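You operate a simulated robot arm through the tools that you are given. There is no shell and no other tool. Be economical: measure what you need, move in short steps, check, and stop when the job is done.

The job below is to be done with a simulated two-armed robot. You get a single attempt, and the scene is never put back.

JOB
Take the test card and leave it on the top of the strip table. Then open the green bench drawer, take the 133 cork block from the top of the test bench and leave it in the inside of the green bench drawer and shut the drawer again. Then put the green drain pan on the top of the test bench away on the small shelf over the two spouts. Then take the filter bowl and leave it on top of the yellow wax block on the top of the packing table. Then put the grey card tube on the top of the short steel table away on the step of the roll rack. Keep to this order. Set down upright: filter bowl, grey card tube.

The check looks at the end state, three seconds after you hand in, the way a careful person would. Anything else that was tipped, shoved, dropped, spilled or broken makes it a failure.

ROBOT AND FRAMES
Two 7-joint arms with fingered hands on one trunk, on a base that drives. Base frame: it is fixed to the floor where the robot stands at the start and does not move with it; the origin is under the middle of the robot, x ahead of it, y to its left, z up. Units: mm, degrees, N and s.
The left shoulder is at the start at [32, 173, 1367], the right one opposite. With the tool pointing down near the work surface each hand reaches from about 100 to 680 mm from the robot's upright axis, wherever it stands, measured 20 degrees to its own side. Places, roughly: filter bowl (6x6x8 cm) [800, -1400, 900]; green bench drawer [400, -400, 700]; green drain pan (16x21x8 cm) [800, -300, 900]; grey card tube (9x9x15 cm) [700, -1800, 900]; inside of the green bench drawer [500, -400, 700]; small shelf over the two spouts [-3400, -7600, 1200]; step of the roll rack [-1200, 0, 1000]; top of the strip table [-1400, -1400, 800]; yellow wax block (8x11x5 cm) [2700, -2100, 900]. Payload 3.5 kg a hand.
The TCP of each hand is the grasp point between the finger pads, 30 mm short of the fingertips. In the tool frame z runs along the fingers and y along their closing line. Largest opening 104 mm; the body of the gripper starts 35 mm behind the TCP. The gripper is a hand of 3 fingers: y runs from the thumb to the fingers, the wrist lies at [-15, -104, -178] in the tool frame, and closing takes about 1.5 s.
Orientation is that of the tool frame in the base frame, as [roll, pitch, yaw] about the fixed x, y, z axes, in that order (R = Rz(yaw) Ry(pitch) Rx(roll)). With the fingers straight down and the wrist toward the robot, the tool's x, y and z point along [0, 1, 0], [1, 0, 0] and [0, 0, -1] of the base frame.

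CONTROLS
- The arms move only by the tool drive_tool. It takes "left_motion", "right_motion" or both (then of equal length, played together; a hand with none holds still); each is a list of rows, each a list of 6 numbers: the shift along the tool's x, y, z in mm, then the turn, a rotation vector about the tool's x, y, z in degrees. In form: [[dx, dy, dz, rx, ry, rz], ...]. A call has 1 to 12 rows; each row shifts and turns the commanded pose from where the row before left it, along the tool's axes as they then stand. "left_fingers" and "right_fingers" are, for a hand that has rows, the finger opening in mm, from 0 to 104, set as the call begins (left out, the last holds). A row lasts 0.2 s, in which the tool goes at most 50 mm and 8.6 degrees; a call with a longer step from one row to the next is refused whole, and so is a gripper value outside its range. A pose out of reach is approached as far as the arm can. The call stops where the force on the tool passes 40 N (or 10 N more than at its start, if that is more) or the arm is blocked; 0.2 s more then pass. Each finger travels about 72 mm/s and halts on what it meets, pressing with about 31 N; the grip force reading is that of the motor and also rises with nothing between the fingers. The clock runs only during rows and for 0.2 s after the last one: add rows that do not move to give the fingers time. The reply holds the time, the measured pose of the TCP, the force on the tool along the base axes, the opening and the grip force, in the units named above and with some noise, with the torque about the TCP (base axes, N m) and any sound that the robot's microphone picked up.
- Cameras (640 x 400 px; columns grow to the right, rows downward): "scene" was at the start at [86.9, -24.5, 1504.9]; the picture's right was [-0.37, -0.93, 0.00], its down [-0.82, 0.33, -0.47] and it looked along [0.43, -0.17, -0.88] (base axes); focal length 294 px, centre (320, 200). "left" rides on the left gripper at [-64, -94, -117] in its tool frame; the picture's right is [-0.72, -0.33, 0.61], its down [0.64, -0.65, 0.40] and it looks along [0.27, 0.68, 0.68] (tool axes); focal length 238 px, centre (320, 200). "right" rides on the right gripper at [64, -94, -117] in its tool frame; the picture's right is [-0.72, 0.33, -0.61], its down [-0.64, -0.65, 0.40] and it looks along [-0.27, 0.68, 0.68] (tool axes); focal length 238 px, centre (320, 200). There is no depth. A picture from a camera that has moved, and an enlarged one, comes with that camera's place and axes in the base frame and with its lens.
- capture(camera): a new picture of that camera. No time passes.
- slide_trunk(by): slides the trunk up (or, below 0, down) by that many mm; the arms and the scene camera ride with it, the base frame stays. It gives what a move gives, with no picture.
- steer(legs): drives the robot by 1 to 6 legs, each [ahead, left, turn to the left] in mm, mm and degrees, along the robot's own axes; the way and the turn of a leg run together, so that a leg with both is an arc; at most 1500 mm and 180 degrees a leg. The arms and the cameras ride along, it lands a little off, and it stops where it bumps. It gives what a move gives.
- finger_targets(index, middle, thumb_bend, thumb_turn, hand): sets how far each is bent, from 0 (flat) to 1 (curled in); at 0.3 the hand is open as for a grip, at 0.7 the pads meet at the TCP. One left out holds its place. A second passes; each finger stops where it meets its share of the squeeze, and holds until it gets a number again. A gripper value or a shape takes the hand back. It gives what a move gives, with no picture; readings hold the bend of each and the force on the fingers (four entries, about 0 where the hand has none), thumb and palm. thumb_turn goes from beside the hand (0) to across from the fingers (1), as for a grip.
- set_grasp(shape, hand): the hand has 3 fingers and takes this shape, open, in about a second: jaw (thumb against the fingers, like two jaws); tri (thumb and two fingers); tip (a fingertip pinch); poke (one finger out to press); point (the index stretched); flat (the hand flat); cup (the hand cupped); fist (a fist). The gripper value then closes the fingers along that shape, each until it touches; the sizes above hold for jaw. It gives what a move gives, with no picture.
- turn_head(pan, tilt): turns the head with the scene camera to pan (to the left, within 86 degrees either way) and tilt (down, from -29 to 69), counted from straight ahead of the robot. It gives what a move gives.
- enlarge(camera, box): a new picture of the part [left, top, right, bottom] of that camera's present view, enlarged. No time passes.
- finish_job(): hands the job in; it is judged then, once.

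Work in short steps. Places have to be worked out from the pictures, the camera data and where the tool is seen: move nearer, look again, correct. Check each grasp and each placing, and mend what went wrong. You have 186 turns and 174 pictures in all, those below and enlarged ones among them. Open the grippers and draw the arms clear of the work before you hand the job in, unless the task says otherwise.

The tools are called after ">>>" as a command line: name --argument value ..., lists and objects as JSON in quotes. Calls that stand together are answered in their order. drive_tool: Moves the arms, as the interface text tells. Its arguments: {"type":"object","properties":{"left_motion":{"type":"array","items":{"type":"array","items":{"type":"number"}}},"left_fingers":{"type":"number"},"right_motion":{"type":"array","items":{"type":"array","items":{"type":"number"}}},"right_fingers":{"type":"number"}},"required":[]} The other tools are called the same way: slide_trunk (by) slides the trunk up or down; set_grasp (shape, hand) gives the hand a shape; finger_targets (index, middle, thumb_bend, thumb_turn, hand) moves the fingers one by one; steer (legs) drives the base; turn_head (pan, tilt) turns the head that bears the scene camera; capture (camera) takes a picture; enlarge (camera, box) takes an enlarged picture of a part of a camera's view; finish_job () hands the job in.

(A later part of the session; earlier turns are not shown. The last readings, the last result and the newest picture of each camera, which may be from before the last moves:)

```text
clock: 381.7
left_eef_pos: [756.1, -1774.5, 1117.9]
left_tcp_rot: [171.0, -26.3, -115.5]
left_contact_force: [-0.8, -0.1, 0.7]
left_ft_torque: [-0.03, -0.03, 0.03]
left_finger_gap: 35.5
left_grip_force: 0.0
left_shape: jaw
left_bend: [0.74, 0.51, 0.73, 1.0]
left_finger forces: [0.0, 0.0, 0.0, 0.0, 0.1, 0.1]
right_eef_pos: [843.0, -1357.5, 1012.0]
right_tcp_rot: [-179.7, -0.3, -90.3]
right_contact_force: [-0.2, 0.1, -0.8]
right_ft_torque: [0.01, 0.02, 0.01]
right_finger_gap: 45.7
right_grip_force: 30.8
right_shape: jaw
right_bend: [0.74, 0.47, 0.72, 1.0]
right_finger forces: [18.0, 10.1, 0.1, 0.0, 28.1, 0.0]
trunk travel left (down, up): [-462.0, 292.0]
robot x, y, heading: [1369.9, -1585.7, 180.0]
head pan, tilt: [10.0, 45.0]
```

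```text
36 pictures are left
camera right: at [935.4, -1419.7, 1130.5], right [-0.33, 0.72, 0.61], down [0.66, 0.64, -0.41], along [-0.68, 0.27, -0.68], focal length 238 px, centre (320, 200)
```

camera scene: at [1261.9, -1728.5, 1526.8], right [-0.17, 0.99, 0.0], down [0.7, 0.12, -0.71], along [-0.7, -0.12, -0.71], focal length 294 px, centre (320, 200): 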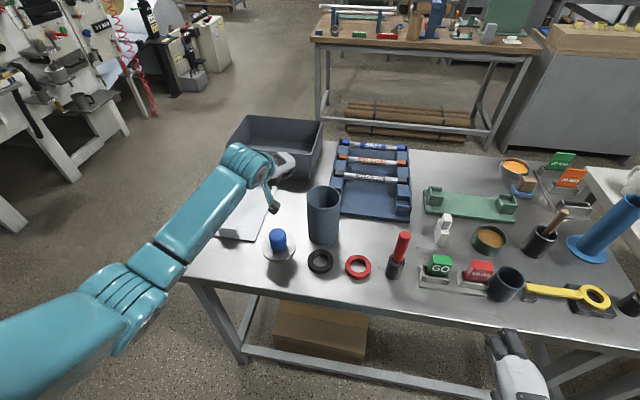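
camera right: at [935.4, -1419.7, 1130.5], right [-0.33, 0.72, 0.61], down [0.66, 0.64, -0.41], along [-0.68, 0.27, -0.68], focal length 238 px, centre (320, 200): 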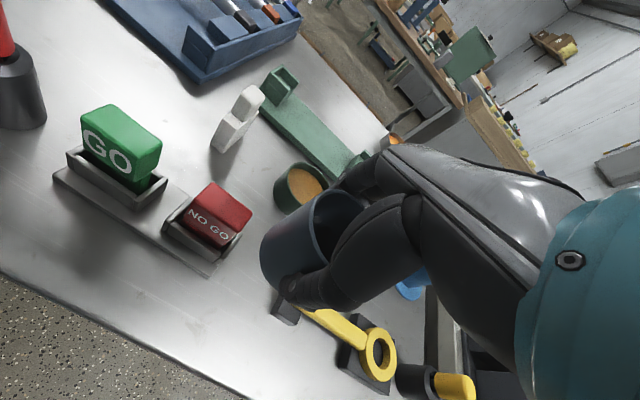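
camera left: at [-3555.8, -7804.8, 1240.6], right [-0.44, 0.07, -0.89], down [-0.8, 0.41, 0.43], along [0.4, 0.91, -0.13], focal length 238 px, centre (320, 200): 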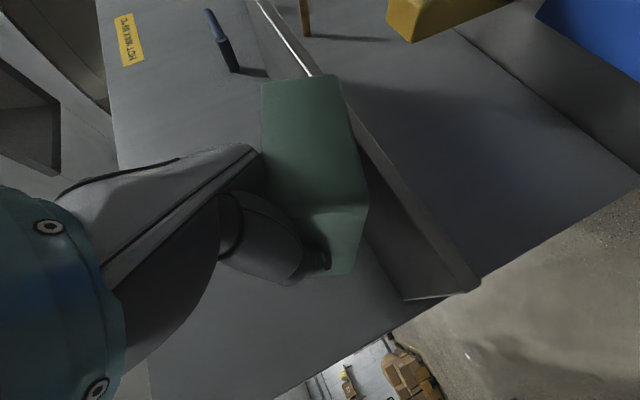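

Bowl held. Raise the trunk 100, back to the aisle centre, turn round to face the packing table and strafe toward the block.

>>> slide_trunk --by 100

>>> steer --legs '[[-210, 0, 0], [0, 0, 90], [0, 0, 90], [0, -340, 0], [180, 0, 0]]'

>>> turn_head --pan -10 --tilt 38

>>> capture --camera "scene"

```text
clock: 383.1
left_eef_pos: [756.1, -1774.6, 1214.9]
left_tcp_rot: [171.1, -26.4, -115.5]
left_contact_force: [0.4, -0.3, 0.2]
left_ft_torque: [-0.01, 0.0, -0.04]
left_finger_gap: 35.4
left_grip_force: 0.0
left_shape: jaw
left_bend: [0.74, 0.51, 0.73, 1.0]
left_finger forces: [0.1, 0.0, 0.0, 0.0, 0.0, 0.0]
right_eef_pos: [842.0, -1357.0, 1110.8]
right_tcp_rot: [-179.8, -0.2, -90.3]
right_contact_force: [-0.3, 0.5, -1.6]
right_ft_torque: [-0.01, 0.0, 0.01]
right_finger_gap: 45.7
right_grip_force: 31.2
right_shape: jaw
right_bend: [0.74, 0.47, 0.72, 1.0]
right_finger forces: [18.1, 10.0, 0.0, 0.0, 28.2, 0.1]
trunk travel left (down, up): [-562.0, 192.0]
robot x, y, heading: [1365.8, -1586.1, 179.8]
head pan, tilt: [10.0, 45.0]
```

```text
clock: 395.2
left_eef_pos: [2361.5, -1763.4, 1216.1]
left_tcp_rot: [171.1, -26.3, 63.0]
left_contact_force: [0.7, -0.6, -1.5]
left_ft_torque: [0.0, -0.01, 0.01]
left_finger_gap: 35.5
left_grip_force: 0.1
left_shape: jaw
left_bend: [0.74, 0.51, 0.73, 1.0]
left_finger forces: [0.0, 0.0, 0.0, 0.1, 0.0, 0.0]
right_eef_pos: [2264.6, -2177.4, 1110.0]
right_tcp_rot: [-179.9, -0.2, 88.3]
right_contact_force: [0.1, -1.0, 0.0]
right_ft_torque: [0.0, 0.01, 0.02]
right_finger_gap: 45.0
right_grip_force: 30.9
right_shape: jaw
right_bend: [0.74, 0.47, 0.72, 1.0]
right_finger forces: [17.8, 9.8, 0.0, 0.1, 27.7, 0.1]
trunk travel left (down, up): [-562.0, 192.0]
robot x, y, heading: [1744.8, -1935.4, -1.6]
head pan, tilt: [10.0, 45.0]
```

```text
clock: 396.1
left_eef_pos: [2359.9, -1764.4, 1217.1]
left_tcp_rot: [171.0, -26.3, 63.0]
left_contact_force: [-0.1, 0.3, 0.2]
left_ft_torque: [0.0, 0.04, 0.02]
left_finger_gap: 35.5
left_grip_force: 0.1
left_shape: jaw
left_bend: [0.74, 0.51, 0.73, 1.0]
left_finger forces: [0.0, 0.1, 0.0, 0.0, 0.1, 0.1]
right_eef_pos: [2263.4, -2178.2, 1112.9]
right_tcp_rot: [-179.9, -0.3, 88.3]
right_contact_force: [0.1, -1.1, -1.1]
right_ft_torque: [0.04, 0.01, -0.01]
right_finger_gap: 45.0
right_grip_force: 31.2
right_shape: jaw
right_bend: [0.74, 0.47, 0.72, 1.0]
right_finger forces: [17.9, 9.8, 0.1, 0.0, 27.7, 0.0]
trunk travel left (down, up): [-562.0, 192.0]
robot x, y, heading: [1743.5, -1936.9, -1.5]
head pan, tilt: [-10.0, 38.0]
```

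```text
35 pictures are left
camera scene: at [1845.9, -1953.7, 1637.5], right [-0.2, -0.98, 0.0], down [-0.6, 0.12, -0.79], along [0.77, -0.16, -0.62], focal length 294 px, centre (320, 200)
```

scene: 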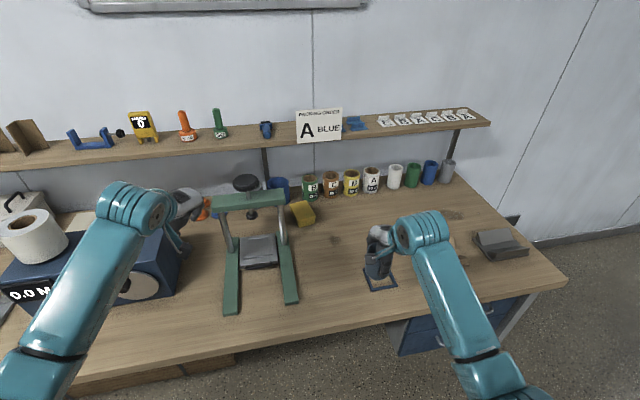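

Block top ≈(2742,-2069), z≈885–900. I draw the left hand back, drive up close to the table, and look with the right hand camera.

>>> drive_tool --left_motion '[[-12.2, -25.5, -10.1, 0, 0, 0], [-12.2, -25.5, -10.1, 0, 0, 0], [-12.2, -25.5, -10.1, 0, 0, 0], [-12.2, -25.5, -10.1, 0, 0, 0]]'

>>> steer --legs '[[0, 0, 1.5], [310, 0, 0]]'

>>> capture --camera "right"

>>> capture --camera "scene"

```text
clock: 397.1
left_eef_pos: [2240.1, -1765.2, 1216.6]
left_tcp_rot: [170.9, -26.3, 63.2]
left_contact_force: [0.6, 0.4, -0.6]
left_ft_torque: [0.03, 0.0, 0.01]
left_finger_gap: 35.6
left_grip_force: 0.1
left_shape: jaw
left_bend: [0.74, 0.51, 0.73, 1.0]
left_finger forces: [0.0, 0.0, 0.0, 0.0, 0.0, 0.0]
right_eef_pos: [2263.1, -2177.5, 1112.0]
right_tcp_rot: [-180.0, -0.4, 88.3]
right_contact_force: [0.4, -0.1, -1.3]
right_ft_torque: [-0.03, 0.01, -0.01]
right_finger_gap: 45.1
right_grip_force: 31.1
right_shape: jaw
right_bend: [0.74, 0.47, 0.72, 1.0]
right_finger forces: [17.9, 9.8, 0.0, 0.0, 27.7, 0.0]
trunk travel left (down, up): [-562.0, 192.0]
robot x, y, heading: [1745.9, -1937.3, -1.6]
head pan, tilt: [-10.0, 38.0]
```

```text
clock: 399.5
left_eef_pos: [2551.9, -1755.6, 1215.4]
left_tcp_rot: [170.9, -26.3, 64.2]
left_contact_force: [0.6, 0.9, 0.7]
left_ft_torque: [-0.01, 0.02, -0.01]
left_finger_gap: 35.5
left_grip_force: 0.0
left_shape: jaw
left_bend: [0.74, 0.51, 0.73, 1.0]
left_finger forces: [0.0, 0.1, 0.0, 0.0, 0.0, 0.1]
right_eef_pos: [2582.2, -2169.2, 1110.4]
right_tcp_rot: [-179.8, -0.3, 89.4]
right_contact_force: [0.4, -0.3, -1.6]
right_ft_torque: [0.01, 0.03, 0.0]
right_finger_gap: 44.7
right_grip_force: 30.6
right_shape: jaw
right_bend: [0.74, 0.47, 0.72, 1.0]
right_finger forces: [17.8, 9.8, 0.0, 0.1, 27.8, 0.1]
trunk travel left (down, up): [-562.0, 192.0]
robot x, y, heading: [2060.2, -1936.1, -0.4]
head pan, tilt: [-10.0, 38.0]
```

```text
34 pictures are left
camera right: at [2488.4, -2103.6, 1230.4], right [0.32, -0.73, 0.61], down [-0.66, -0.63, -0.41], along [0.68, -0.27, -0.68], focal length 238 px, centre (320, 200)
```

right: 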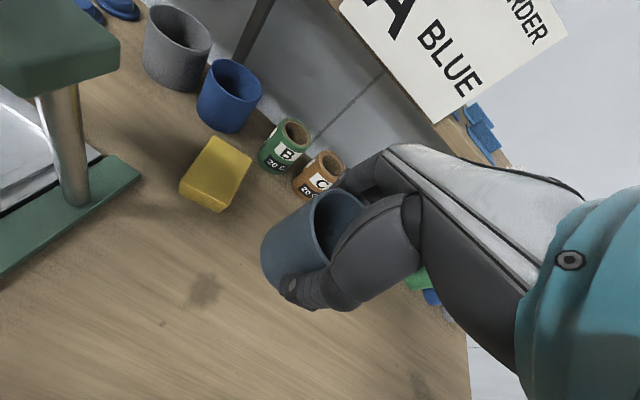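

```text
33 pictures are left
camera scene: at [2160.5, -1953.5, 1637.4], right [-0.18, -0.98, 0.0], down [-0.61, 0.11, -0.79], along [0.77, -0.14, -0.62], focal length 294 px, centre (320, 200)
```

scene: 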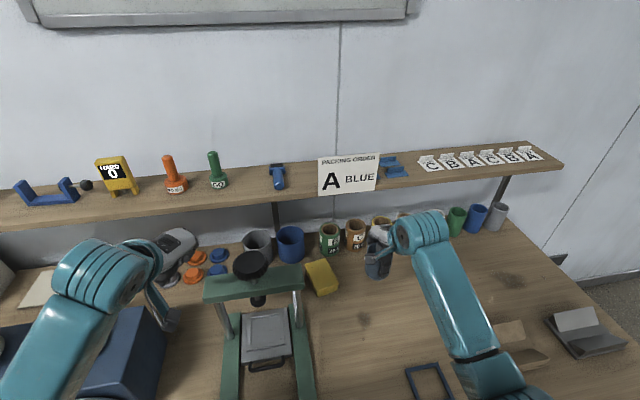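

Block top: x 2664–2782, y -2090…-2026, z≈898; centre (2723,-2057). I lower the trunk 100, nudge forward 15, and move the bowl over it (x first, then y).

>>> steer --legs '[[15, 0, 0]]'

>>> slide_trunk --by -90

>>> drive_tool --right_motion '[[0, 32, 0, 0, 0, 0.6], [0, 32, 0, 0, 0, 0], [0, 31, 0, 0, 0, 0], [0, 31, 0, 0, 0, 0], [28, 0, 0, 0, 0, 0], [28, 0, 0, 0, 0, 0], [28, 0, 0, 0, 0, 0], [27, 0, 0, 0, 0, 0], [0, 0, 0, 0, 0, 0]]'

>>> capture --camera "right"

>>> capture --camera "scene"

```text
clock: 400.3
left_eef_pos: [2565.0, -1758.2, 1216.4]
left_tcp_rot: [171.0, -26.4, 64.2]
left_contact_force: [-0.7, 0.6, 0.1]
left_ft_torque: [0.01, -0.03, 0.02]
left_finger_gap: 35.7
left_grip_force: 0.1
left_shape: jaw
left_bend: [0.74, 0.51, 0.73, 1.0]
left_finger forces: [0.0, 0.1, 0.0, 0.0, 0.0, 0.1]
right_eef_pos: [2596.2, -2169.4, 1111.6]
right_tcp_rot: [-179.9, -0.2, 89.5]
right_contact_force: [-0.9, 0.1, -0.4]
right_ft_torque: [0.01, -0.01, 0.01]
right_finger_gap: 45.2
right_grip_force: 31.2
right_shape: jaw
right_bend: [0.74, 0.47, 0.72, 1.0]
right_finger forces: [17.9, 9.8, 0.0, 0.1, 27.7, 0.1]
trunk travel left (down, up): [-562.0, 192.0]
robot x, y, heading: [2074.5, -1936.8, -0.6]
head pan, tilt: [-10.0, 38.0]
```

```text
clock: 401.6
left_eef_pos: [2566.6, -1756.9, 1125.4]
left_tcp_rot: [170.9, -26.3, 64.3]
left_contact_force: [0.1, -0.6, -0.2]
left_ft_torque: [0.01, -0.02, -0.03]
left_finger_gap: 35.7
left_grip_force: 0.0
left_shape: jaw
left_bend: [0.74, 0.51, 0.73, 1.0]
left_finger forces: [0.1, 0.0, 0.1, 0.0, 0.0, 0.0]
right_eef_pos: [2597.1, -2168.9, 1022.0]
right_tcp_rot: [-179.8, -0.3, 89.5]
right_contact_force: [0.4, -0.5, -0.5]
right_ft_torque: [-0.04, -0.01, 0.0]
right_finger_gap: 45.1
right_grip_force: 31.4
right_shape: jaw
right_bend: [0.74, 0.47, 0.72, 1.0]
right_finger forces: [17.9, 9.6, 0.1, 0.0, 27.7, 0.0]
trunk travel left (down, up): [-472.0, 282.0]
robot x, y, heading: [2073.2, -1936.5, -0.4]
head pan, tilt: [-10.0, 38.0]
```

```text
clock: 403.6
left_eef_pos: [2567.5, -1757.8, 1126.5]
left_tcp_rot: [170.9, -26.3, 64.3]
left_contact_force: [-0.2, 0.1, -0.6]
left_ft_torque: [-0.02, 0.01, -0.04]
left_finger_gap: 35.5
left_grip_force: 0.0
left_shape: jaw
left_bend: [0.74, 0.51, 0.73, 1.0]
left_finger forces: [0.0, 0.0, 0.0, 0.1, 0.0, 0.1]
right_eef_pos: [2726.4, -2060.0, 1020.7]
right_tcp_rot: [-179.8, -0.3, 88.8]
right_contact_force: [0.1, 1.1, 0.0]
right_ft_torque: [0.03, 0.0, 0.03]
right_finger_gap: 44.7
right_grip_force: 31.1
right_shape: jaw
right_bend: [0.74, 0.47, 0.72, 1.0]
right_finger forces: [17.9, 9.7, 0.0, 0.0, 27.7, 0.0]
trunk travel left (down, up): [-472.0, 282.0]
robot x, y, heading: [2071.9, -1939.4, -0.2]
head pan, tilt: [-10.0, 38.0]
```

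```text
32 pictures are left
camera right: at [2632.6, -1994.0, 1140.5], right [0.31, -0.73, 0.61], down [-0.67, -0.62, -0.41], along [0.68, -0.28, -0.68], focal length 238 px, centre (320, 200)
```

right: 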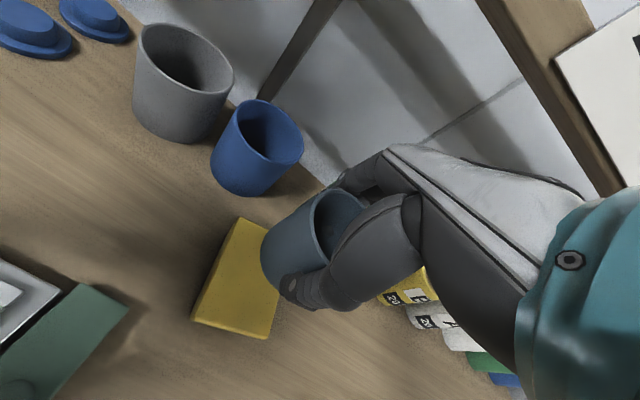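

```text
31 pictures are left
camera scene: at [2185.0, -1954.2, 1547.1], right [-0.18, -0.98, 0.0], down [-0.61, 0.11, -0.79], along [0.77, -0.14, -0.62], focal length 294 px, centre (320, 200)
```

scene: 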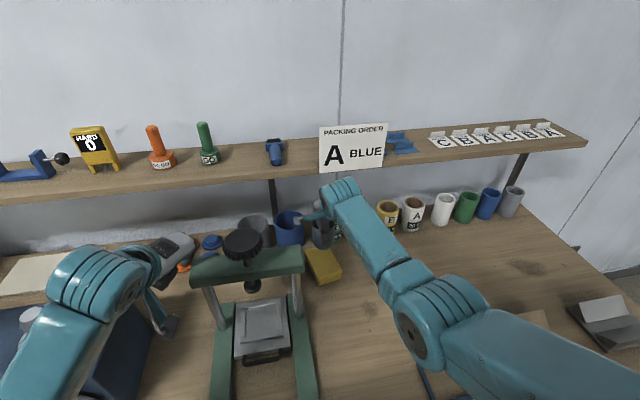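

The bowl is centred over the block. Lower 55, then fine steps.

>>> drive_tool --right_motion '[[0, 0, 20, 0, 0, 0], [0, 0, 20, 0, 0, 0], [0, 0, 15, 0, 0, 0], [0, 0, 0, 0, 0, 0]]'

>>> capture --camera "right"

```text
clock: 404.6
left_eef_pos: [2566.8, -1756.8, 1126.2]
left_tcp_rot: [171.0, -26.3, 64.2]
left_contact_force: [1.3, 0.4, -0.2]
left_ft_torque: [-0.03, -0.01, 0.03]
left_finger_gap: 35.6
left_grip_force: 0.0
left_shape: jaw
left_bend: [0.74, 0.51, 0.73, 1.0]
left_finger forces: [0.1, 0.0, 0.0, 0.1, 0.0, 0.0]
right_eef_pos: [2727.6, -2059.9, 973.0]
right_tcp_rot: [179.6, -0.7, 88.7]
right_contact_force: [11.5, -1.1, 26.5]
right_ft_torque: [2.08, 4.37, -0.6]
right_finger_gap: 45.2
right_grip_force: 31.0
right_shape: jaw
right_bend: [0.74, 0.47, 0.72, 1.0]
right_finger forces: [18.0, 9.8, 0.1, 0.0, 27.8, 0.1]
trunk travel left (down, up): [-472.0, 282.0]
robot x, y, heading: [2077.3, -1937.8, -0.3]
head pan, tilt: [-10.0, 38.0]
```

```text
30 pictures are left
camera right: at [2633.7, -1993.3, 1091.5], right [0.31, -0.73, 0.61], down [-0.66, -0.62, -0.42], along [0.68, -0.28, -0.68], focal length 238 px, centre (320, 200)
```

right: 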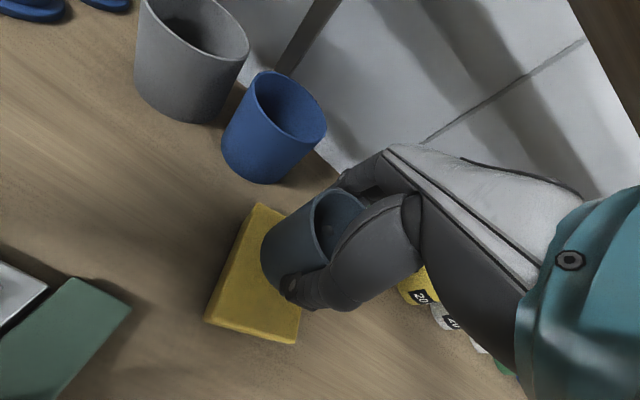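

Force at an offset: my wrist touches the press beam, not the bowl. I lift, yaw the hand 40° so the wrist swings away from the press, then look.

>>> drive_tool --right_motion '[[0, 0, -15, 0, 0, 0], [0, 0, -20, 0, 0, 0], [0, 0, 0, 0, 0, -8], [0, 0, 0, 0, 0, -8], [0, 0, 0, 0, 0, -8], [0, 0, 0, 0, 0, -8], [0, 0, 0, 0, 0, -8], [0, 0, 0, 0, 0, 0]]'

>>> capture --camera "scene"

>>> capture --camera "right"

```text
clock: 406.4
left_eef_pos: [2567.5, -1756.7, 1125.4]
left_tcp_rot: [170.9, -26.3, 64.3]
left_contact_force: [0.1, -0.2, -0.3]
left_ft_torque: [0.0, 0.0, -0.06]
left_finger_gap: 35.7
left_grip_force: 0.0
left_shape: jaw
left_bend: [0.74, 0.51, 0.73, 1.0]
left_finger forces: [0.0, 0.0, 0.0, 0.0, 0.0, 0.0]
right_eef_pos: [2719.2, -2061.3, 1001.7]
right_tcp_rot: [180.0, -0.4, 129.0]
right_contact_force: [-0.5, 0.2, -1.0]
right_ft_torque: [-0.02, 0.03, -0.03]
right_finger_gap: 45.1
right_grip_force: 31.2
right_shape: jaw
right_bend: [0.74, 0.47, 0.72, 1.0]
right_finger forces: [17.8, 9.7, 0.1, 0.0, 27.7, 0.0]
right hand out of reach, approached as far as the arm can: row 7
trunk travel left (down, up): [-472.0, 282.0]
robot x, y, heading: [2073.4, -1936.0, -0.3]
head pan, tilt: [-10.0, 38.0]
```

```text
29 pictures are left
camera scene: at [2185.0, -1953.6, 1547.1], right [-0.18, -0.98, 0.0], down [-0.61, 0.11, -0.79], along [0.77, -0.14, -0.62], focal length 294 px, centre (320, 200)
```

scene: 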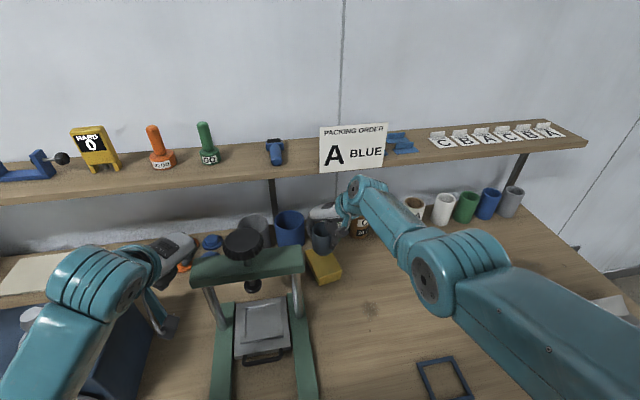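

```text
28 pictures are left
camera right: at [2606.6, -2068.9, 1121.3], right [0.71, -0.36, 0.61], down [-0.11, -0.91, -0.41], along [0.7, 0.22, -0.68], focal length 238 px, centre (320, 200)
```

right: 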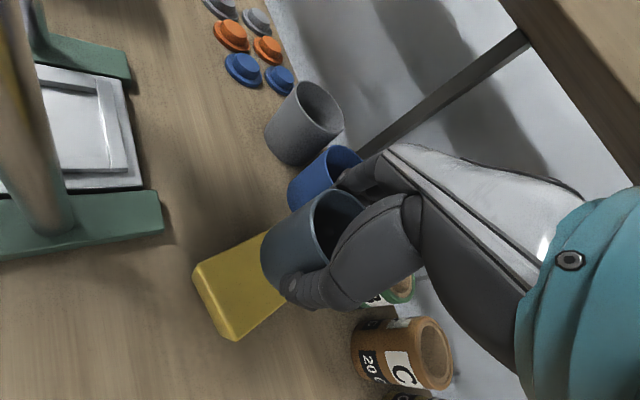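

The wrist is clear now. Descend gently toward the block.

>>> drive_tool --right_motion '[[0, 0, 14, 0, 0, 0], [0, 0, 12, 0, 0, 0], [0, 0, 8, 0, 0, 0], [0, 0, 0, 0, 0, 0]]'

>>> capture --camera "right"

```text
clock: 407.4
left_eef_pos: [2567.0, -1757.1, 1126.5]
left_tcp_rot: [171.0, -26.3, 64.2]
left_contact_force: [0.8, 0.3, 0.3]
left_ft_torque: [-0.01, 0.0, -0.02]
left_finger_gap: 35.3
left_grip_force: 0.0
left_shape: jaw
left_bend: [0.74, 0.51, 0.73, 1.0]
left_finger forces: [0.1, 0.1, 0.1, 0.0, 0.0, 0.1]
right_eef_pos: [2709.2, -2056.1, 970.8]
right_tcp_rot: [179.9, -0.4, 128.8]
right_contact_force: [0.1, 0.1, -1.6]
right_ft_torque: [-0.03, 0.0, 0.0]
right_finger_gap: 44.9
right_grip_force: 30.9
right_shape: jaw
right_bend: [0.74, 0.47, 0.72, 1.0]
right_finger forces: [17.9, 9.9, 0.0, 0.0, 27.7, 0.0]
right hand out of reach, approached as far as the arm can: row 1, 2, 3
trunk travel left (down, up): [-472.0, 282.0]
robot x, y, heading: [2074.8, -1940.8, -0.4]
head pan, tilt: [-10.0, 38.0]
```

```text
27 pictures are left
camera right: at [2595.2, -2064.0, 1089.6], right [0.71, -0.36, 0.61], down [-0.11, -0.91, -0.41], along [0.7, 0.22, -0.68], focal length 238 px, centre (320, 200)
```

right: 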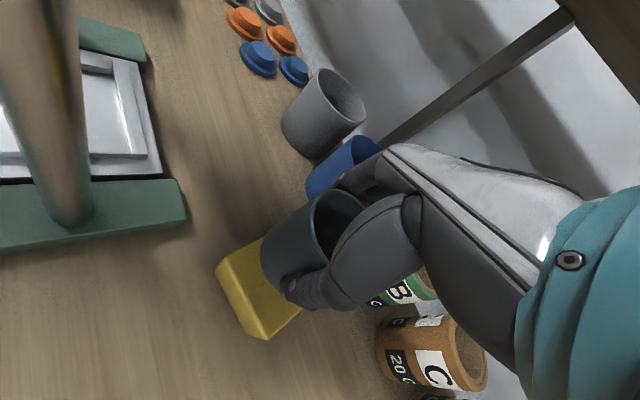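

Reach-limited, TCP drifted to x=2709. I drive 15 mm closer, then lower by the trunk.

>>> steer --legs '[[16, 0, 0]]'

>>> slide_trunk --by -10

>>> capture --camera "right"

```text
clock: 408.1
left_eef_pos: [2581.0, -1757.5, 1125.6]
left_tcp_rot: [171.0, -26.4, 64.2]
left_contact_force: [1.4, -0.5, 0.0]
left_ft_torque: [0.0, 0.0, 0.0]
left_finger_gap: 35.6
left_grip_force: 0.0
left_shape: jaw
left_bend: [0.74, 0.51, 0.73, 1.0]
left_finger forces: [0.1, 0.0, 0.0, 0.0, 0.0, 0.0]
right_eef_pos: [2724.2, -2055.6, 971.0]
right_tcp_rot: [179.9, -0.4, 128.9]
right_contact_force: [0.3, -0.2, -1.7]
right_ft_torque: [0.05, 0.04, -0.02]
right_finger_gap: 44.8
right_grip_force: 31.3
right_shape: jaw
right_bend: [0.74, 0.47, 0.72, 1.0]
right_finger forces: [17.9, 9.8, 0.0, 0.0, 27.7, 0.0]
trunk travel left (down, up): [-472.0, 282.0]
robot x, y, heading: [2093.1, -1942.6, -0.6]
head pan, tilt: [-10.0, 38.0]
```

```text
clock: 408.7
left_eef_pos: [2583.3, -1758.1, 1115.1]
left_tcp_rot: [170.9, -26.3, 64.3]
left_contact_force: [0.6, 0.3, 0.1]
left_ft_torque: [0.0, 0.04, 0.02]
left_finger_gap: 35.6
left_grip_force: 0.1
left_shape: jaw
left_bend: [0.74, 0.51, 0.73, 1.0]
left_finger forces: [0.0, 0.0, 0.0, 0.0, 0.0, 0.1]
right_eef_pos: [2726.6, -2055.3, 960.3]
right_tcp_rot: [-180.0, -0.4, 128.9]
right_contact_force: [0.3, -1.0, -1.1]
right_ft_torque: [0.0, 0.01, -0.02]
right_finger_gap: 44.9
right_grip_force: 31.0
right_shape: jaw
right_bend: [0.74, 0.47, 0.72, 1.0]
right_finger forces: [17.9, 9.8, 0.0, 0.0, 27.6, 0.0]
trunk travel left (down, up): [-462.0, 292.0]
robot x, y, heading: [2087.8, -1937.4, -0.5]
head pan, tilt: [-10.0, 38.0]
```

```text
26 pictures are left
camera right: at [2611.2, -2064.2, 1079.6], right [0.71, -0.36, 0.61], down [-0.11, -0.91, -0.41], along [0.7, 0.22, -0.68], focal length 238 px, centre (320, 200)
```

right: 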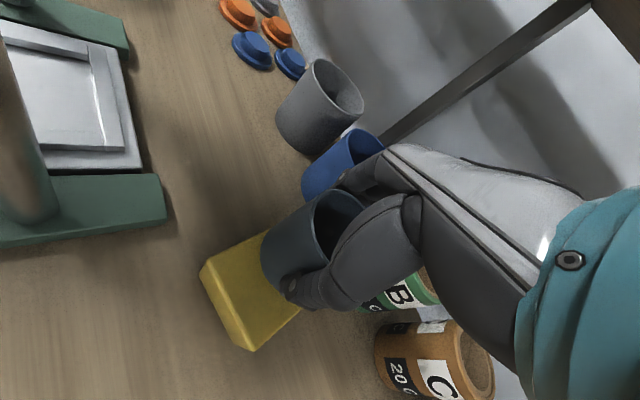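

>>> slide_trunk --by -5

>>> slide_trunk --by -4

>>> capture --camera "right"

```text
clock: 409.2
left_eef_pos: [2582.6, -1756.1, 1110.6]
left_tcp_rot: [170.9, -26.5, 64.2]
left_contact_force: [0.5, 0.8, 0.2]
left_ft_torque: [0.06, -0.01, 0.05]
left_finger_gap: 35.7
left_grip_force: 0.0
left_shape: jaw
left_bend: [0.74, 0.51, 0.73, 1.0]
left_finger forces: [1.6, 0.1, 0.1, 0.0, 0.0, 0.0]
right_eef_pos: [2724.8, -2056.4, 954.4]
right_tcp_rot: [180.0, -0.3, 128.8]
right_contact_force: [-0.1, 0.4, -0.6]
right_ft_torque: [0.01, 0.02, 0.0]
right_finger_gap: 44.8
right_grip_force: 31.1
right_shape: jaw
right_bend: [0.74, 0.47, 0.72, 1.0]
right_finger forces: [18.0, 9.8, 0.1, 0.0, 27.7, 0.0]
trunk travel left (down, up): [-457.0, 297.0]
robot x, y, heading: [2091.5, -1937.1, -0.6]
head pan, tilt: [-10.0, 38.0]
```

```text
clock: 409.8
left_eef_pos: [2581.5, -1756.0, 1108.7]
left_tcp_rot: [170.9, -26.3, 64.3]
left_contact_force: [0.4, 3.0, 7.6]
left_ft_torque: [-0.02, -0.2, 0.11]
left_finger_gap: 35.5
left_grip_force: 0.0
left_shape: jaw
left_bend: [0.74, 0.51, 0.73, 1.0]
left_finger forces: [7.6, 0.1, 0.1, 0.0, 0.0, 0.0]
right_eef_pos: [2725.1, -2054.9, 951.0]
right_tcp_rot: [179.8, -0.2, 128.9]
right_contact_force: [-0.8, -0.3, -2.0]
right_ft_torque: [0.01, -0.02, -0.01]
right_finger_gap: 44.6
right_grip_force: 30.4
right_shape: jaw
right_bend: [0.74, 0.47, 0.72, 1.0]
right_finger forces: [17.9, 9.8, 0.0, 0.0, 27.7, 0.0]
trunk travel left (down, up): [-453.0, 301.0]
robot x, y, heading: [2089.8, -1935.0, -0.3]
head pan, tilt: [-10.0, 38.0]
```

```text
25 pictures are left
camera right: at [2610.5, -2063.7, 1071.0], right [0.71, -0.36, 0.61], down [-0.11, -0.91, -0.41], along [0.7, 0.22, -0.68], focal length 238 px, centre (320, 200)
```

right: 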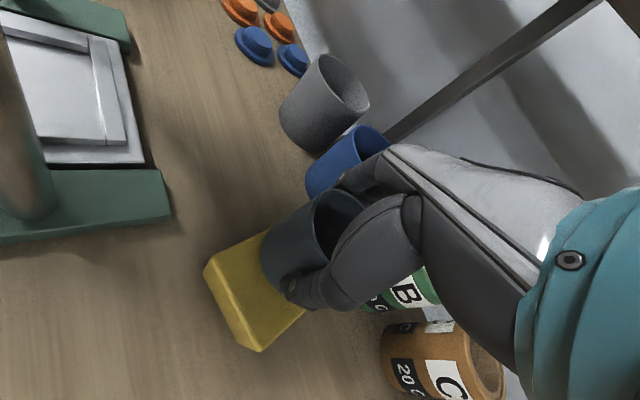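

The left fingertip touches the winder's top; raise the left hand at once.

>>> drive_tool --left_motion '[[13.3, 4.2, -26.5, 0, 0, 0], [13.3, 4.2, -26.5, 0, 0, 0], [13.3, 4.2, -26.5, 0, 0, 0]]'

>>> slide_trunk --by -5

>>> capture --camera "scene"

```text
clock: 410.6
left_eef_pos: [2582.1, -1758.3, 1196.1]
left_tcp_rot: [171.1, -26.4, 64.1]
left_contact_force: [0.3, -0.3, -0.1]
left_ft_torque: [0.0, -0.01, 0.04]
left_finger_gap: 35.6
left_grip_force: 0.0
left_shape: jaw
left_bend: [0.74, 0.51, 0.73, 1.0]
left_finger forces: [0.0, 0.0, 0.0, 0.1, 0.0, 0.1]
right_eef_pos: [2725.3, -2056.2, 951.5]
right_tcp_rot: [179.8, -0.4, 128.8]
right_contact_force: [0.0, -0.3, -0.6]
right_ft_torque: [0.01, 0.03, 0.01]
right_finger_gap: 45.0
right_grip_force: 31.1
right_shape: jaw
right_bend: [0.74, 0.47, 0.72, 1.0]
right_finger forces: [17.9, 9.8, 0.0, 0.0, 27.7, 0.0]
trunk travel left (down, up): [-453.0, 301.0]
robot x, y, heading: [2087.5, -1936.2, -0.5]
head pan, tilt: [-10.0, 38.0]
```

```text
clock: 411.1
left_eef_pos: [2582.0, -1756.4, 1192.7]
left_tcp_rot: [170.8, -26.3, 64.2]
left_contact_force: [-0.2, 0.3, -0.4]
left_ft_torque: [-0.03, -0.01, 0.03]
left_finger_gap: 35.8
left_grip_force: 0.0
left_shape: jaw
left_bend: [0.74, 0.51, 0.73, 1.0]
left_finger forces: [0.1, 0.1, 0.0, 0.0, 0.0, 0.1]
right_eef_pos: [2725.7, -2056.0, 951.3]
right_tcp_rot: [179.5, -0.3, 128.8]
right_contact_force: [-1.9, -0.7, 15.0]
right_ft_torque: [-0.05, 0.12, -0.02]
right_finger_gap: 45.1
right_grip_force: 30.7
right_shape: jaw
right_bend: [0.74, 0.47, 0.72, 1.0]
right_finger forces: [18.9, 10.5, 0.0, 0.0, 31.3, 0.0]
trunk travel left (down, up): [-448.0, 306.0]
robot x, y, heading: [2088.9, -1936.7, -0.3]
head pan, tilt: [-10.0, 38.0]
```

```text
24 pictures are left
camera scene: at [2203.1, -1953.6, 1523.3], right [-0.18, -0.98, 0.0], down [-0.6, 0.11, -0.79], along [0.78, -0.14, -0.61], focal length 294 px, centre (320, 200)
```

scene: 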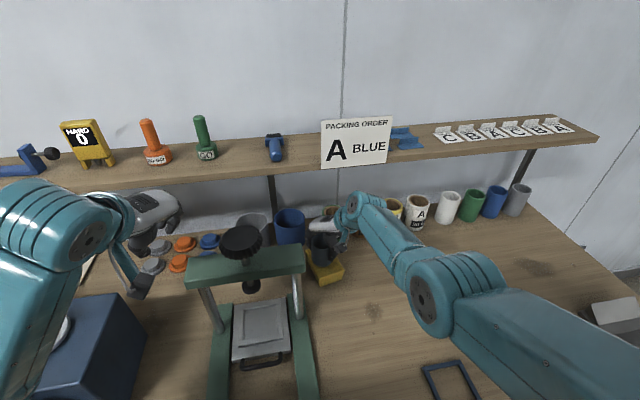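

Bowl rests on the block. Relieve, open, and lift away.

>>> slide_trunk --by 4

>>> drive_tool --right_motion '[[0, 0, 0, 0, 0, 0], [0, 0, 0, 0, 0, 0], [0, 0, 0, 0, 0, 0], [0, 0, 0, 0, 0, 0], [0, 0, 0, 0, 0, 0]]' --right_fingers 80

>>> slide_trunk --by 150

>>> steer --legs '[[-300, 0, 0]]'

>>> enlarge --camera "scene" --box '[180, 130, 500, 330]'

```text
clock: 411.6
left_eef_pos: [2581.3, -1755.8, 1195.7]
left_tcp_rot: [170.9, -26.4, 64.3]
left_contact_force: [-0.1, -0.1, -0.2]
left_ft_torque: [-0.01, -0.03, 0.03]
left_finger_gap: 35.9
left_grip_force: 0.0
left_shape: jaw
left_bend: [0.74, 0.51, 0.73, 1.0]
left_finger forces: [0.0, 0.0, 0.0, 0.0, 0.0, 0.0]
right_eef_pos: [2724.2, -2054.8, 950.9]
right_tcp_rot: [179.9, -0.4, 128.8]
right_contact_force: [2.0, 0.3, 7.0]
right_ft_torque: [0.01, -0.06, -0.02]
right_finger_gap: 45.5
right_grip_force: 31.0
right_shape: jaw
right_bend: [0.74, 0.47, 0.72, 1.0]
right_finger forces: [19.8, 11.6, 0.0, 0.0, 29.6, 0.0]
trunk travel left (down, up): [-452.0, 302.0]
robot x, y, heading: [2089.8, -1937.1, -0.4]
head pan, tilt: [-10.0, 38.0]
```

```text
clock: 412.8
left_eef_pos: [2582.2, -1756.7, 1196.3]
left_tcp_rot: [170.9, -26.3, 64.3]
left_contact_force: [-0.3, 0.0, -0.5]
left_ft_torque: [0.0, -0.01, 0.0]
left_finger_gap: 35.8
left_grip_force: 0.0
left_shape: jaw
left_bend: [0.74, 0.51, 0.73, 1.0]
left_finger forces: [0.0, 0.0, 0.0, 0.0, 0.0, 0.0]
right_eef_pos: [2724.7, -2055.9, 950.6]
right_tcp_rot: [179.9, -0.4, 128.8]
right_contact_force: [0.2, 0.3, -0.8]
right_ft_torque: [0.03, -0.02, 0.03]
right_finger_gap: 79.7
right_grip_force: 0.1
right_shape: jaw
right_bend: [0.27, 0.35, 0.53, 0.99]
right_finger forces: [0.0, 0.0, 0.0, 0.0, 0.1, 0.0]
trunk travel left (down, up): [-452.0, 302.0]
robot x, y, heading: [2088.5, -1940.4, -0.4]
head pan, tilt: [-10.0, 38.0]
```

```text
clock: 414.6
left_eef_pos: [2582.7, -1756.5, 1345.2]
left_tcp_rot: [171.0, -26.4, 64.1]
left_contact_force: [0.4, 0.6, 0.0]
left_ft_torque: [-0.01, 0.03, 0.04]
left_finger_gap: 35.5
left_grip_force: 0.0
left_shape: jaw
left_bend: [0.74, 0.51, 0.73, 1.0]
left_finger forces: [0.1, 0.1, 0.1, 0.0, 0.1, 0.0]
right_eef_pos: [2725.5, -2056.1, 1115.8]
right_tcp_rot: [178.9, 0.5, 128.8]
right_contact_force: [-0.1, 0.5, 1.0]
right_ft_torque: [0.0, -0.03, 0.0]
right_finger_gap: 79.7
right_grip_force: 0.1
right_shape: jaw
right_bend: [0.27, 0.35, 0.53, 0.99]
right_finger forces: [0.1, 0.1, 0.0, 0.1, 0.0, 0.0]
trunk travel left (down, up): [-602.0, 152.0]
robot x, y, heading: [2088.5, -1937.9, -0.5]
head pan, tilt: [-10.0, 38.0]
```

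```text
clock: 416.6
left_eef_pos: [2285.0, -1754.7, 1345.5]
left_tcp_rot: [170.9, -26.2, 64.2]
left_contact_force: [-0.1, -0.6, -0.2]
left_ft_torque: [0.0, 0.01, -0.01]
left_finger_gap: 35.6
left_grip_force: 0.1
left_shape: jaw
left_bend: [0.74, 0.51, 0.73, 1.0]
left_finger forces: [0.0, 0.0, 0.0, 0.0, 0.0, 0.1]
right_eef_pos: [2426.8, -2053.0, 1115.2]
right_tcp_rot: [178.9, 0.5, 129.0]
right_contact_force: [0.5, 0.4, 1.2]
right_ft_torque: [-0.03, -0.01, 0.04]
right_finger_gap: 79.7
right_grip_force: 0.0
right_shape: jaw
right_bend: [0.27, 0.35, 0.53, 0.99]
right_finger forces: [0.1, 0.0, 0.0, 0.0, 0.1, 0.0]
trunk travel left (down, up): [-602.0, 152.0]
robot x, y, heading: [1789.8, -1937.3, -0.4]
head pan, tilt: [-10.0, 38.0]
```

```text
2.00 times, centred on (340, 230) of scene
camera zoom: at [1890.9, -1951.2, 1677.5], right [-0.18, -0.98, 0.0], down [-0.61, 0.11, -0.79], along [0.78, -0.14, -0.62], focal length 587 px, centre (280, 140)
```

zoom: 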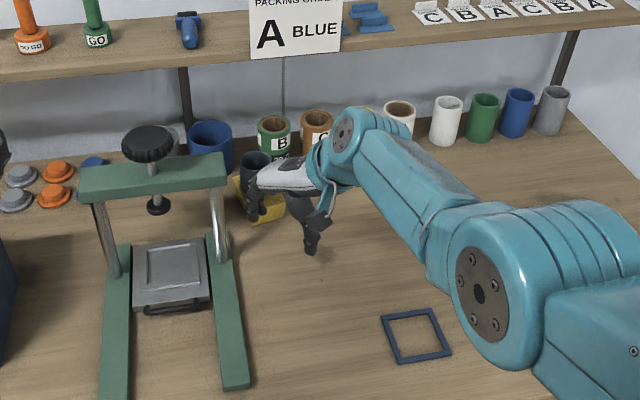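

Bowl sits on the block. Now I rotate the right hand back, turn to the steel table again and look at the grey tube.

>>> steer --legs '[[-210, 0, 0], [0, 0, 90], [0, 0, 90], [200, 0, 0]]'

>>> drive_tool --right_motion '[[0, 0, 0, 0, 0, 8], [0, 0, 0, 0, 0, 8], [0, 0, 0, 0, 0, 8], [0, 0, 0, 0, 0, 8], [0, 0, 0, 0, 0, 6.5], [0, 0, 0, 0, 0, 0]]' --right_fingers 104

>>> capture --camera "right"

>>> capture --camera "scene"

```text
clock: 427.1
left_eef_pos: [889.1, -2105.8, 1345.7]
left_tcp_rot: [170.9, -26.3, -116.3]
left_contact_force: [-0.1, 0.0, -0.1]
left_ft_torque: [0.03, -0.02, 0.01]
left_finger_gap: 35.4
left_grip_force: 0.1
left_shape: jaw
left_bend: [0.74, 0.51, 0.73, 1.0]
left_finger forces: [0.0, 0.1, 0.1, 0.1, 0.0, 0.1]
right_eef_pos: [749.0, -1804.9, 1115.3]
right_tcp_rot: [179.0, 0.5, -51.6]
right_contact_force: [-0.5, -0.5, -0.6]
right_ft_torque: [0.03, 0.01, 0.01]
right_finger_gap: 79.5
right_grip_force: 0.1
right_shape: jaw
right_bend: [0.27, 0.35, 0.53, 0.99]
right_finger forces: [0.0, 0.0, 0.0, 0.1, 0.0, 0.1]
trunk travel left (down, up): [-602.0, 152.0]
robot x, y, heading: [1383.8, -1932.6, 179.2]
head pan, tilt: [-10.0, 38.0]
```

```text
clock: 428.5
left_eef_pos: [889.9, -2105.8, 1344.6]
left_tcp_rot: [170.9, -26.3, -116.2]
left_contact_force: [-1.6, -0.2, -0.5]
left_ft_torque: [0.01, -0.03, 0.01]
left_finger_gap: 35.5
left_grip_force: 0.1
left_shape: jaw
left_bend: [0.74, 0.51, 0.73, 1.0]
left_finger forces: [0.0, 0.1, 0.0, 0.1, 0.0, 0.1]
right_eef_pos: [750.5, -1806.1, 1115.3]
right_tcp_rot: [178.9, -0.3, -90.2]
right_contact_force: [-0.1, 0.0, 0.2]
right_ft_torque: [-0.03, -0.01, 0.02]
right_finger_gap: 103.5
right_grip_force: 0.1
right_shape: jaw
right_bend: [0.3, 0.3, 0.3, 0.98]
right_finger forces: [0.0, 0.0, 0.0, 0.0, 0.0, 0.0]
trunk travel left (down, up): [-602.0, 152.0]
robot x, y, heading: [1383.2, -1930.2, 179.1]
head pan, tilt: [-10.0, 38.0]
```

```text
22 pictures are left
camera right: at [845.1, -1867.8, 1232.2], right [-0.31, 0.72, 0.62], down [0.65, 0.64, -0.42], along [-0.7, 0.27, -0.67], focal length 238 px, centre (320, 200)
```

right: 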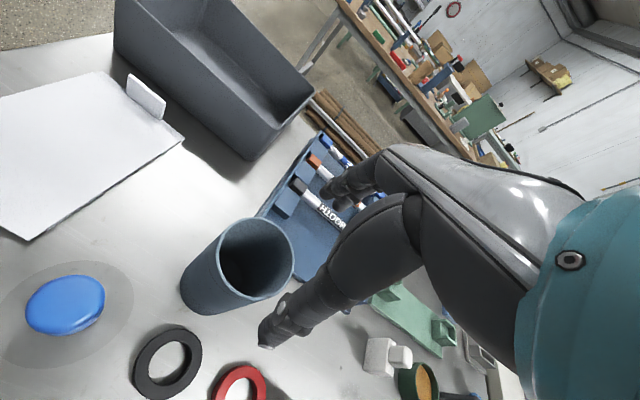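

```text
21 pictures are left
camera scene: at [1287.3, -1913.4, 1677.5], right [0.19, 0.98, 0.0], down [0.6, -0.12, -0.79], along [-0.77, 0.15, -0.62], focal length 294 px, centre (320, 200)
```

scene: 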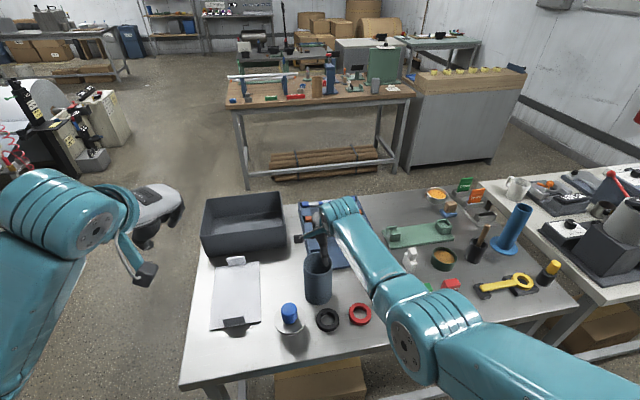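

Tube rim centre ≈(733,-1811). Align and descend to just above the rim, then re-measure.

>>> drive_tool --right_motion '[[5, 17, 0, 1, 0, 0], [0, 0, 25, 0, 0, 0], [0, 0, 25, 0, 0, 0], [0, 0, 15, 0, 0, 0], [0, 0, 0, 0, 0, 0]]'

>>> capture --camera "right"

```text
clock: 429.7
left_eef_pos: [889.8, -2106.8, 1345.7]
left_tcp_rot: [171.0, -26.3, -116.3]
left_contact_force: [-0.2, -0.5, 0.0]
left_ft_torque: [-0.02, 0.0, 0.01]
left_finger_gap: 35.8
left_grip_force: 0.0
left_shape: jaw
left_bend: [0.74, 0.51, 0.73, 1.0]
left_finger forces: [0.0, 0.0, 0.0, 0.1, 0.0, 0.1]
right_eef_pos: [751.9, -1795.9, 1065.6]
right_tcp_rot: [179.8, -0.3, -90.1]
right_contact_force: [-0.1, -0.6, -0.3]
right_ft_torque: [0.0, -0.02, -0.03]
right_finger_gap: 103.5
right_grip_force: 0.0
right_shape: jaw
right_bend: [0.3, 0.3, 0.3, 0.98]
right_finger forces: [0.0, 0.0, 0.0, 0.1, 0.1, 0.1]
right hand out of reach, approached as far as the arm can: row 2, 3, 4
trunk travel left (down, up): [-602.0, 152.0]
robot x, y, heading: [1386.1, -1930.4, 179.5]
head pan, tilt: [-10.0, 38.0]
```

```text
20 pictures are left
camera right: at [844.5, -1857.5, 1183.8], right [-0.32, 0.72, 0.61], down [0.65, 0.64, -0.41], along [-0.69, 0.27, -0.68], focal length 238 px, centre (320, 200)
```

right: 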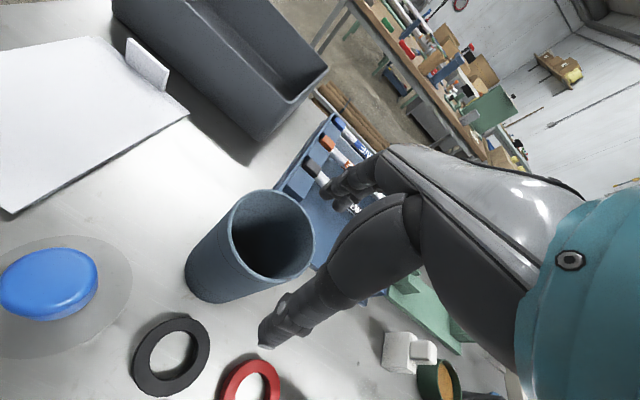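

Rim centre confirmed (732,-1810). The arm is at its reach limit at this trunk height; I drive 60 mm closer and re-align.

>>> steer --legs '[[60, 0, 0.5]]'

>>> drive_tool --right_motion '[[7, -20, 0, 0, 0, 0], [7, -20, 0, 0, 0, 0], [0, 0, 0, 0, 0, 0]]'

>>> capture --camera "right"

```text
clock: 430.7
left_eef_pos: [830.7, -2109.5, 1344.8]
left_tcp_rot: [170.9, -26.4, -115.7]
left_contact_force: [0.7, -0.4, 0.2]
left_ft_torque: [-0.02, 0.0, 0.01]
left_finger_gap: 35.8
left_grip_force: 0.1
left_shape: jaw
left_bend: [0.74, 0.51, 0.73, 1.0]
left_finger forces: [0.0, 0.0, 0.0, 0.0, 0.1, 0.0]
right_eef_pos: [689.2, -1800.0, 1064.6]
right_tcp_rot: [179.9, -0.4, -89.8]
right_contact_force: [-0.4, 0.5, 0.2]
right_ft_torque: [-0.01, -0.02, 0.0]
right_finger_gap: 103.8
right_grip_force: 0.0
right_shape: jaw
right_bend: [0.3, 0.3, 0.3, 0.98]
right_finger forces: [0.1, 0.0, 0.0, 0.0, 0.1, 0.0]
trunk travel left (down, up): [-602.0, 152.0]
robot x, y, heading: [1323.0, -1927.0, 179.4]
head pan, tilt: [-10.0, 38.0]
```

```text
clock: 431.5
left_eef_pos: [831.1, -2108.6, 1346.0]
left_tcp_rot: [170.9, -26.3, -115.7]
left_contact_force: [-0.2, 0.3, -0.5]
left_ft_torque: [0.0, 0.03, 0.04]
left_finger_gap: 35.6
left_grip_force: 0.1
left_shape: jaw
left_bend: [0.74, 0.51, 0.73, 1.0]
left_finger forces: [0.1, 0.0, 0.0, 0.0, 0.1, 0.1]
right_eef_pos: [702.0, -1820.4, 1050.8]
right_tcp_rot: [179.8, -0.3, -89.8]
right_contact_force: [0.5, 0.4, 0.7]
right_ft_torque: [0.0, -0.01, 0.0]
right_finger_gap: 103.8
right_grip_force: 0.0
right_shape: jaw
right_bend: [0.3, 0.3, 0.3, 0.98]
right_finger forces: [0.0, 0.0, 0.1, 0.0, 0.0, 0.0]
right hand out of reach, approached as far as the arm can: row 1, 2
trunk travel left (down, up): [-602.0, 152.0]
robot x, y, heading: [1320.8, -1927.2, 179.5]
head pan, tilt: [-10.0, 38.0]
```

```text
19 pictures are left
camera right: at [796.0, -1881.4, 1169.3], right [-0.33, 0.72, 0.61], down [0.65, 0.64, -0.41], along [-0.69, 0.26, -0.68], focal length 238 px, centre (320, 200)
```

right: 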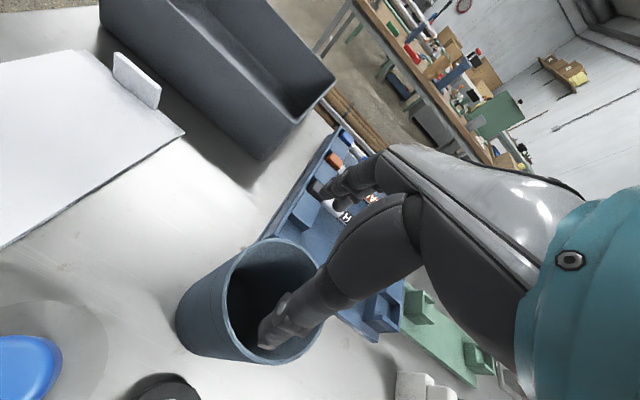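

Still at the reach limit; I raise the hand 90 and lower the trunk 110 for better reach, then align.

>>> drive_tool --right_motion '[[0, 0, -45, 0, 0, 0], [0, 0, -45, 0, 0, 0], [0, 0, -10, 0, 0, 0], [0, 0, 0, 0, 0, 0]]'

>>> slide_trunk --by -90

```text
clock: 432.5
left_eef_pos: [830.6, -2109.6, 1345.9]
left_tcp_rot: [171.0, -26.4, -115.7]
left_contact_force: [-0.2, 0.3, 0.6]
left_ft_torque: [-0.01, 0.0, 0.0]
left_finger_gap: 35.7
left_grip_force: 0.0
left_shape: jaw
left_bend: [0.74, 0.51, 0.73, 1.0]
left_finger forces: [0.0, 0.0, 0.0, 0.0, 0.0, 0.0]
right_eef_pos: [663.8, -1828.5, 1134.6]
right_tcp_rot: [179.8, -0.2, -89.6]
right_contact_force: [0.7, 0.5, -0.2]
right_ft_torque: [-0.01, 0.01, -0.02]
right_finger_gap: 103.7
right_grip_force: 0.0
right_shape: jaw
right_bend: [0.3, 0.3, 0.3, 0.98]
right_finger forces: [0.0, 0.1, 0.0, 0.1, 0.0, 0.0]
right hand out of reach, approached as far as the arm can: row 1, 2, 3
trunk travel left (down, up): [-602.0, 152.0]
robot x, y, heading: [1321.7, -1929.4, 179.4]
head pan, tilt: [-10.0, 38.0]
```

```text
clock: 433.7
left_eef_pos: [831.4, -2109.1, 1255.3]
left_tcp_rot: [171.0, -26.4, -115.7]
left_contact_force: [-0.6, 0.3, 0.5]
left_ft_torque: [0.0, 0.06, -0.02]
left_finger_gap: 35.5
left_grip_force: 0.1
left_shape: jaw
left_bend: [0.74, 0.51, 0.73, 1.0]
left_finger forces: [0.1, 0.0, 0.0, 0.0, 0.0, 0.0]
right_eef_pos: [663.5, -1829.3, 1039.3]
right_tcp_rot: [-179.4, -0.2, -89.7]
right_contact_force: [-0.4, 0.3, -0.4]
right_ft_torque: [0.02, -0.03, 0.02]
right_finger_gap: 104.0
right_grip_force: 0.0
right_shape: jaw
right_bend: [0.3, 0.3, 0.3, 0.98]
right_finger forces: [0.0, 0.1, 0.1, 0.0, 0.1, 0.0]
trunk travel left (down, up): [-512.0, 242.0]
robot x, y, heading: [1319.8, -1927.9, 179.4]
head pan, tilt: [-10.0, 38.0]
```

>>> drive_tool --right_motion '[[0, 0, -15, 0, 0, 0], [-6, -23, 0, 0, 0, 0], [-7, -23, 0, 0, 0, 0], [-6, -23, 0, 0, 0, 0], [0, 0, 0, 0, 0, 0]]'

>>> capture --camera "right"

```text
clock: 434.9
left_eef_pos: [829.9, -2110.7, 1254.8]
left_tcp_rot: [171.0, -26.3, -115.7]
left_contact_force: [0.2, 0.0, 0.0]
left_ft_torque: [-0.04, -0.05, -0.02]
left_finger_gap: 35.6
left_grip_force: 0.1
left_shape: jaw
left_bend: [0.74, 0.51, 0.73, 1.0]
left_finger forces: [0.0, 0.0, 0.0, 0.1, 0.0, 0.0]
right_eef_pos: [687.1, -1821.1, 1039.8]
right_tcp_rot: [-179.4, -0.2, -89.6]
right_contact_force: [-0.2, 0.9, 0.5]
right_ft_torque: [0.01, -0.01, -0.03]
right_finger_gap: 103.7
right_grip_force: 0.0
right_shape: jaw
right_bend: [0.3, 0.3, 0.3, 0.98]
right_finger forces: [0.0, 0.0, 0.0, 0.1, 0.1, 0.0]
right hand out of reach, approached as far as the arm can: row 1, 2, 3, 4
trunk travel left (down, up): [-512.0, 242.0]
robot x, y, heading: [1322.8, -1927.8, 179.9]
head pan, tilt: [-10.0, 38.0]
```

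```text
18 pictures are left
camera right: at [778.9, -1883.0, 1159.6], right [-0.34, 0.72, 0.61], down [0.65, 0.64, -0.4], along [-0.68, 0.26, -0.69], focal length 238 px, centre (320, 200)
```

right: 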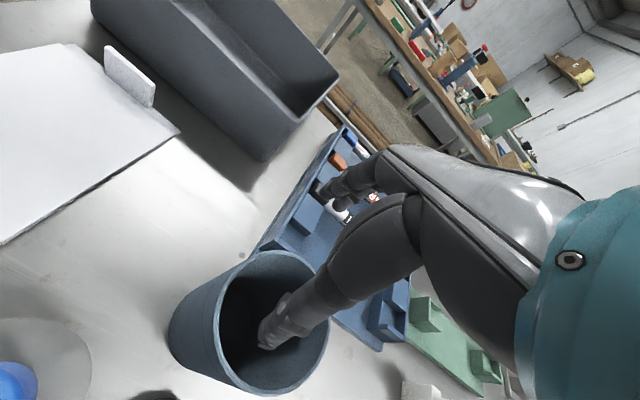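

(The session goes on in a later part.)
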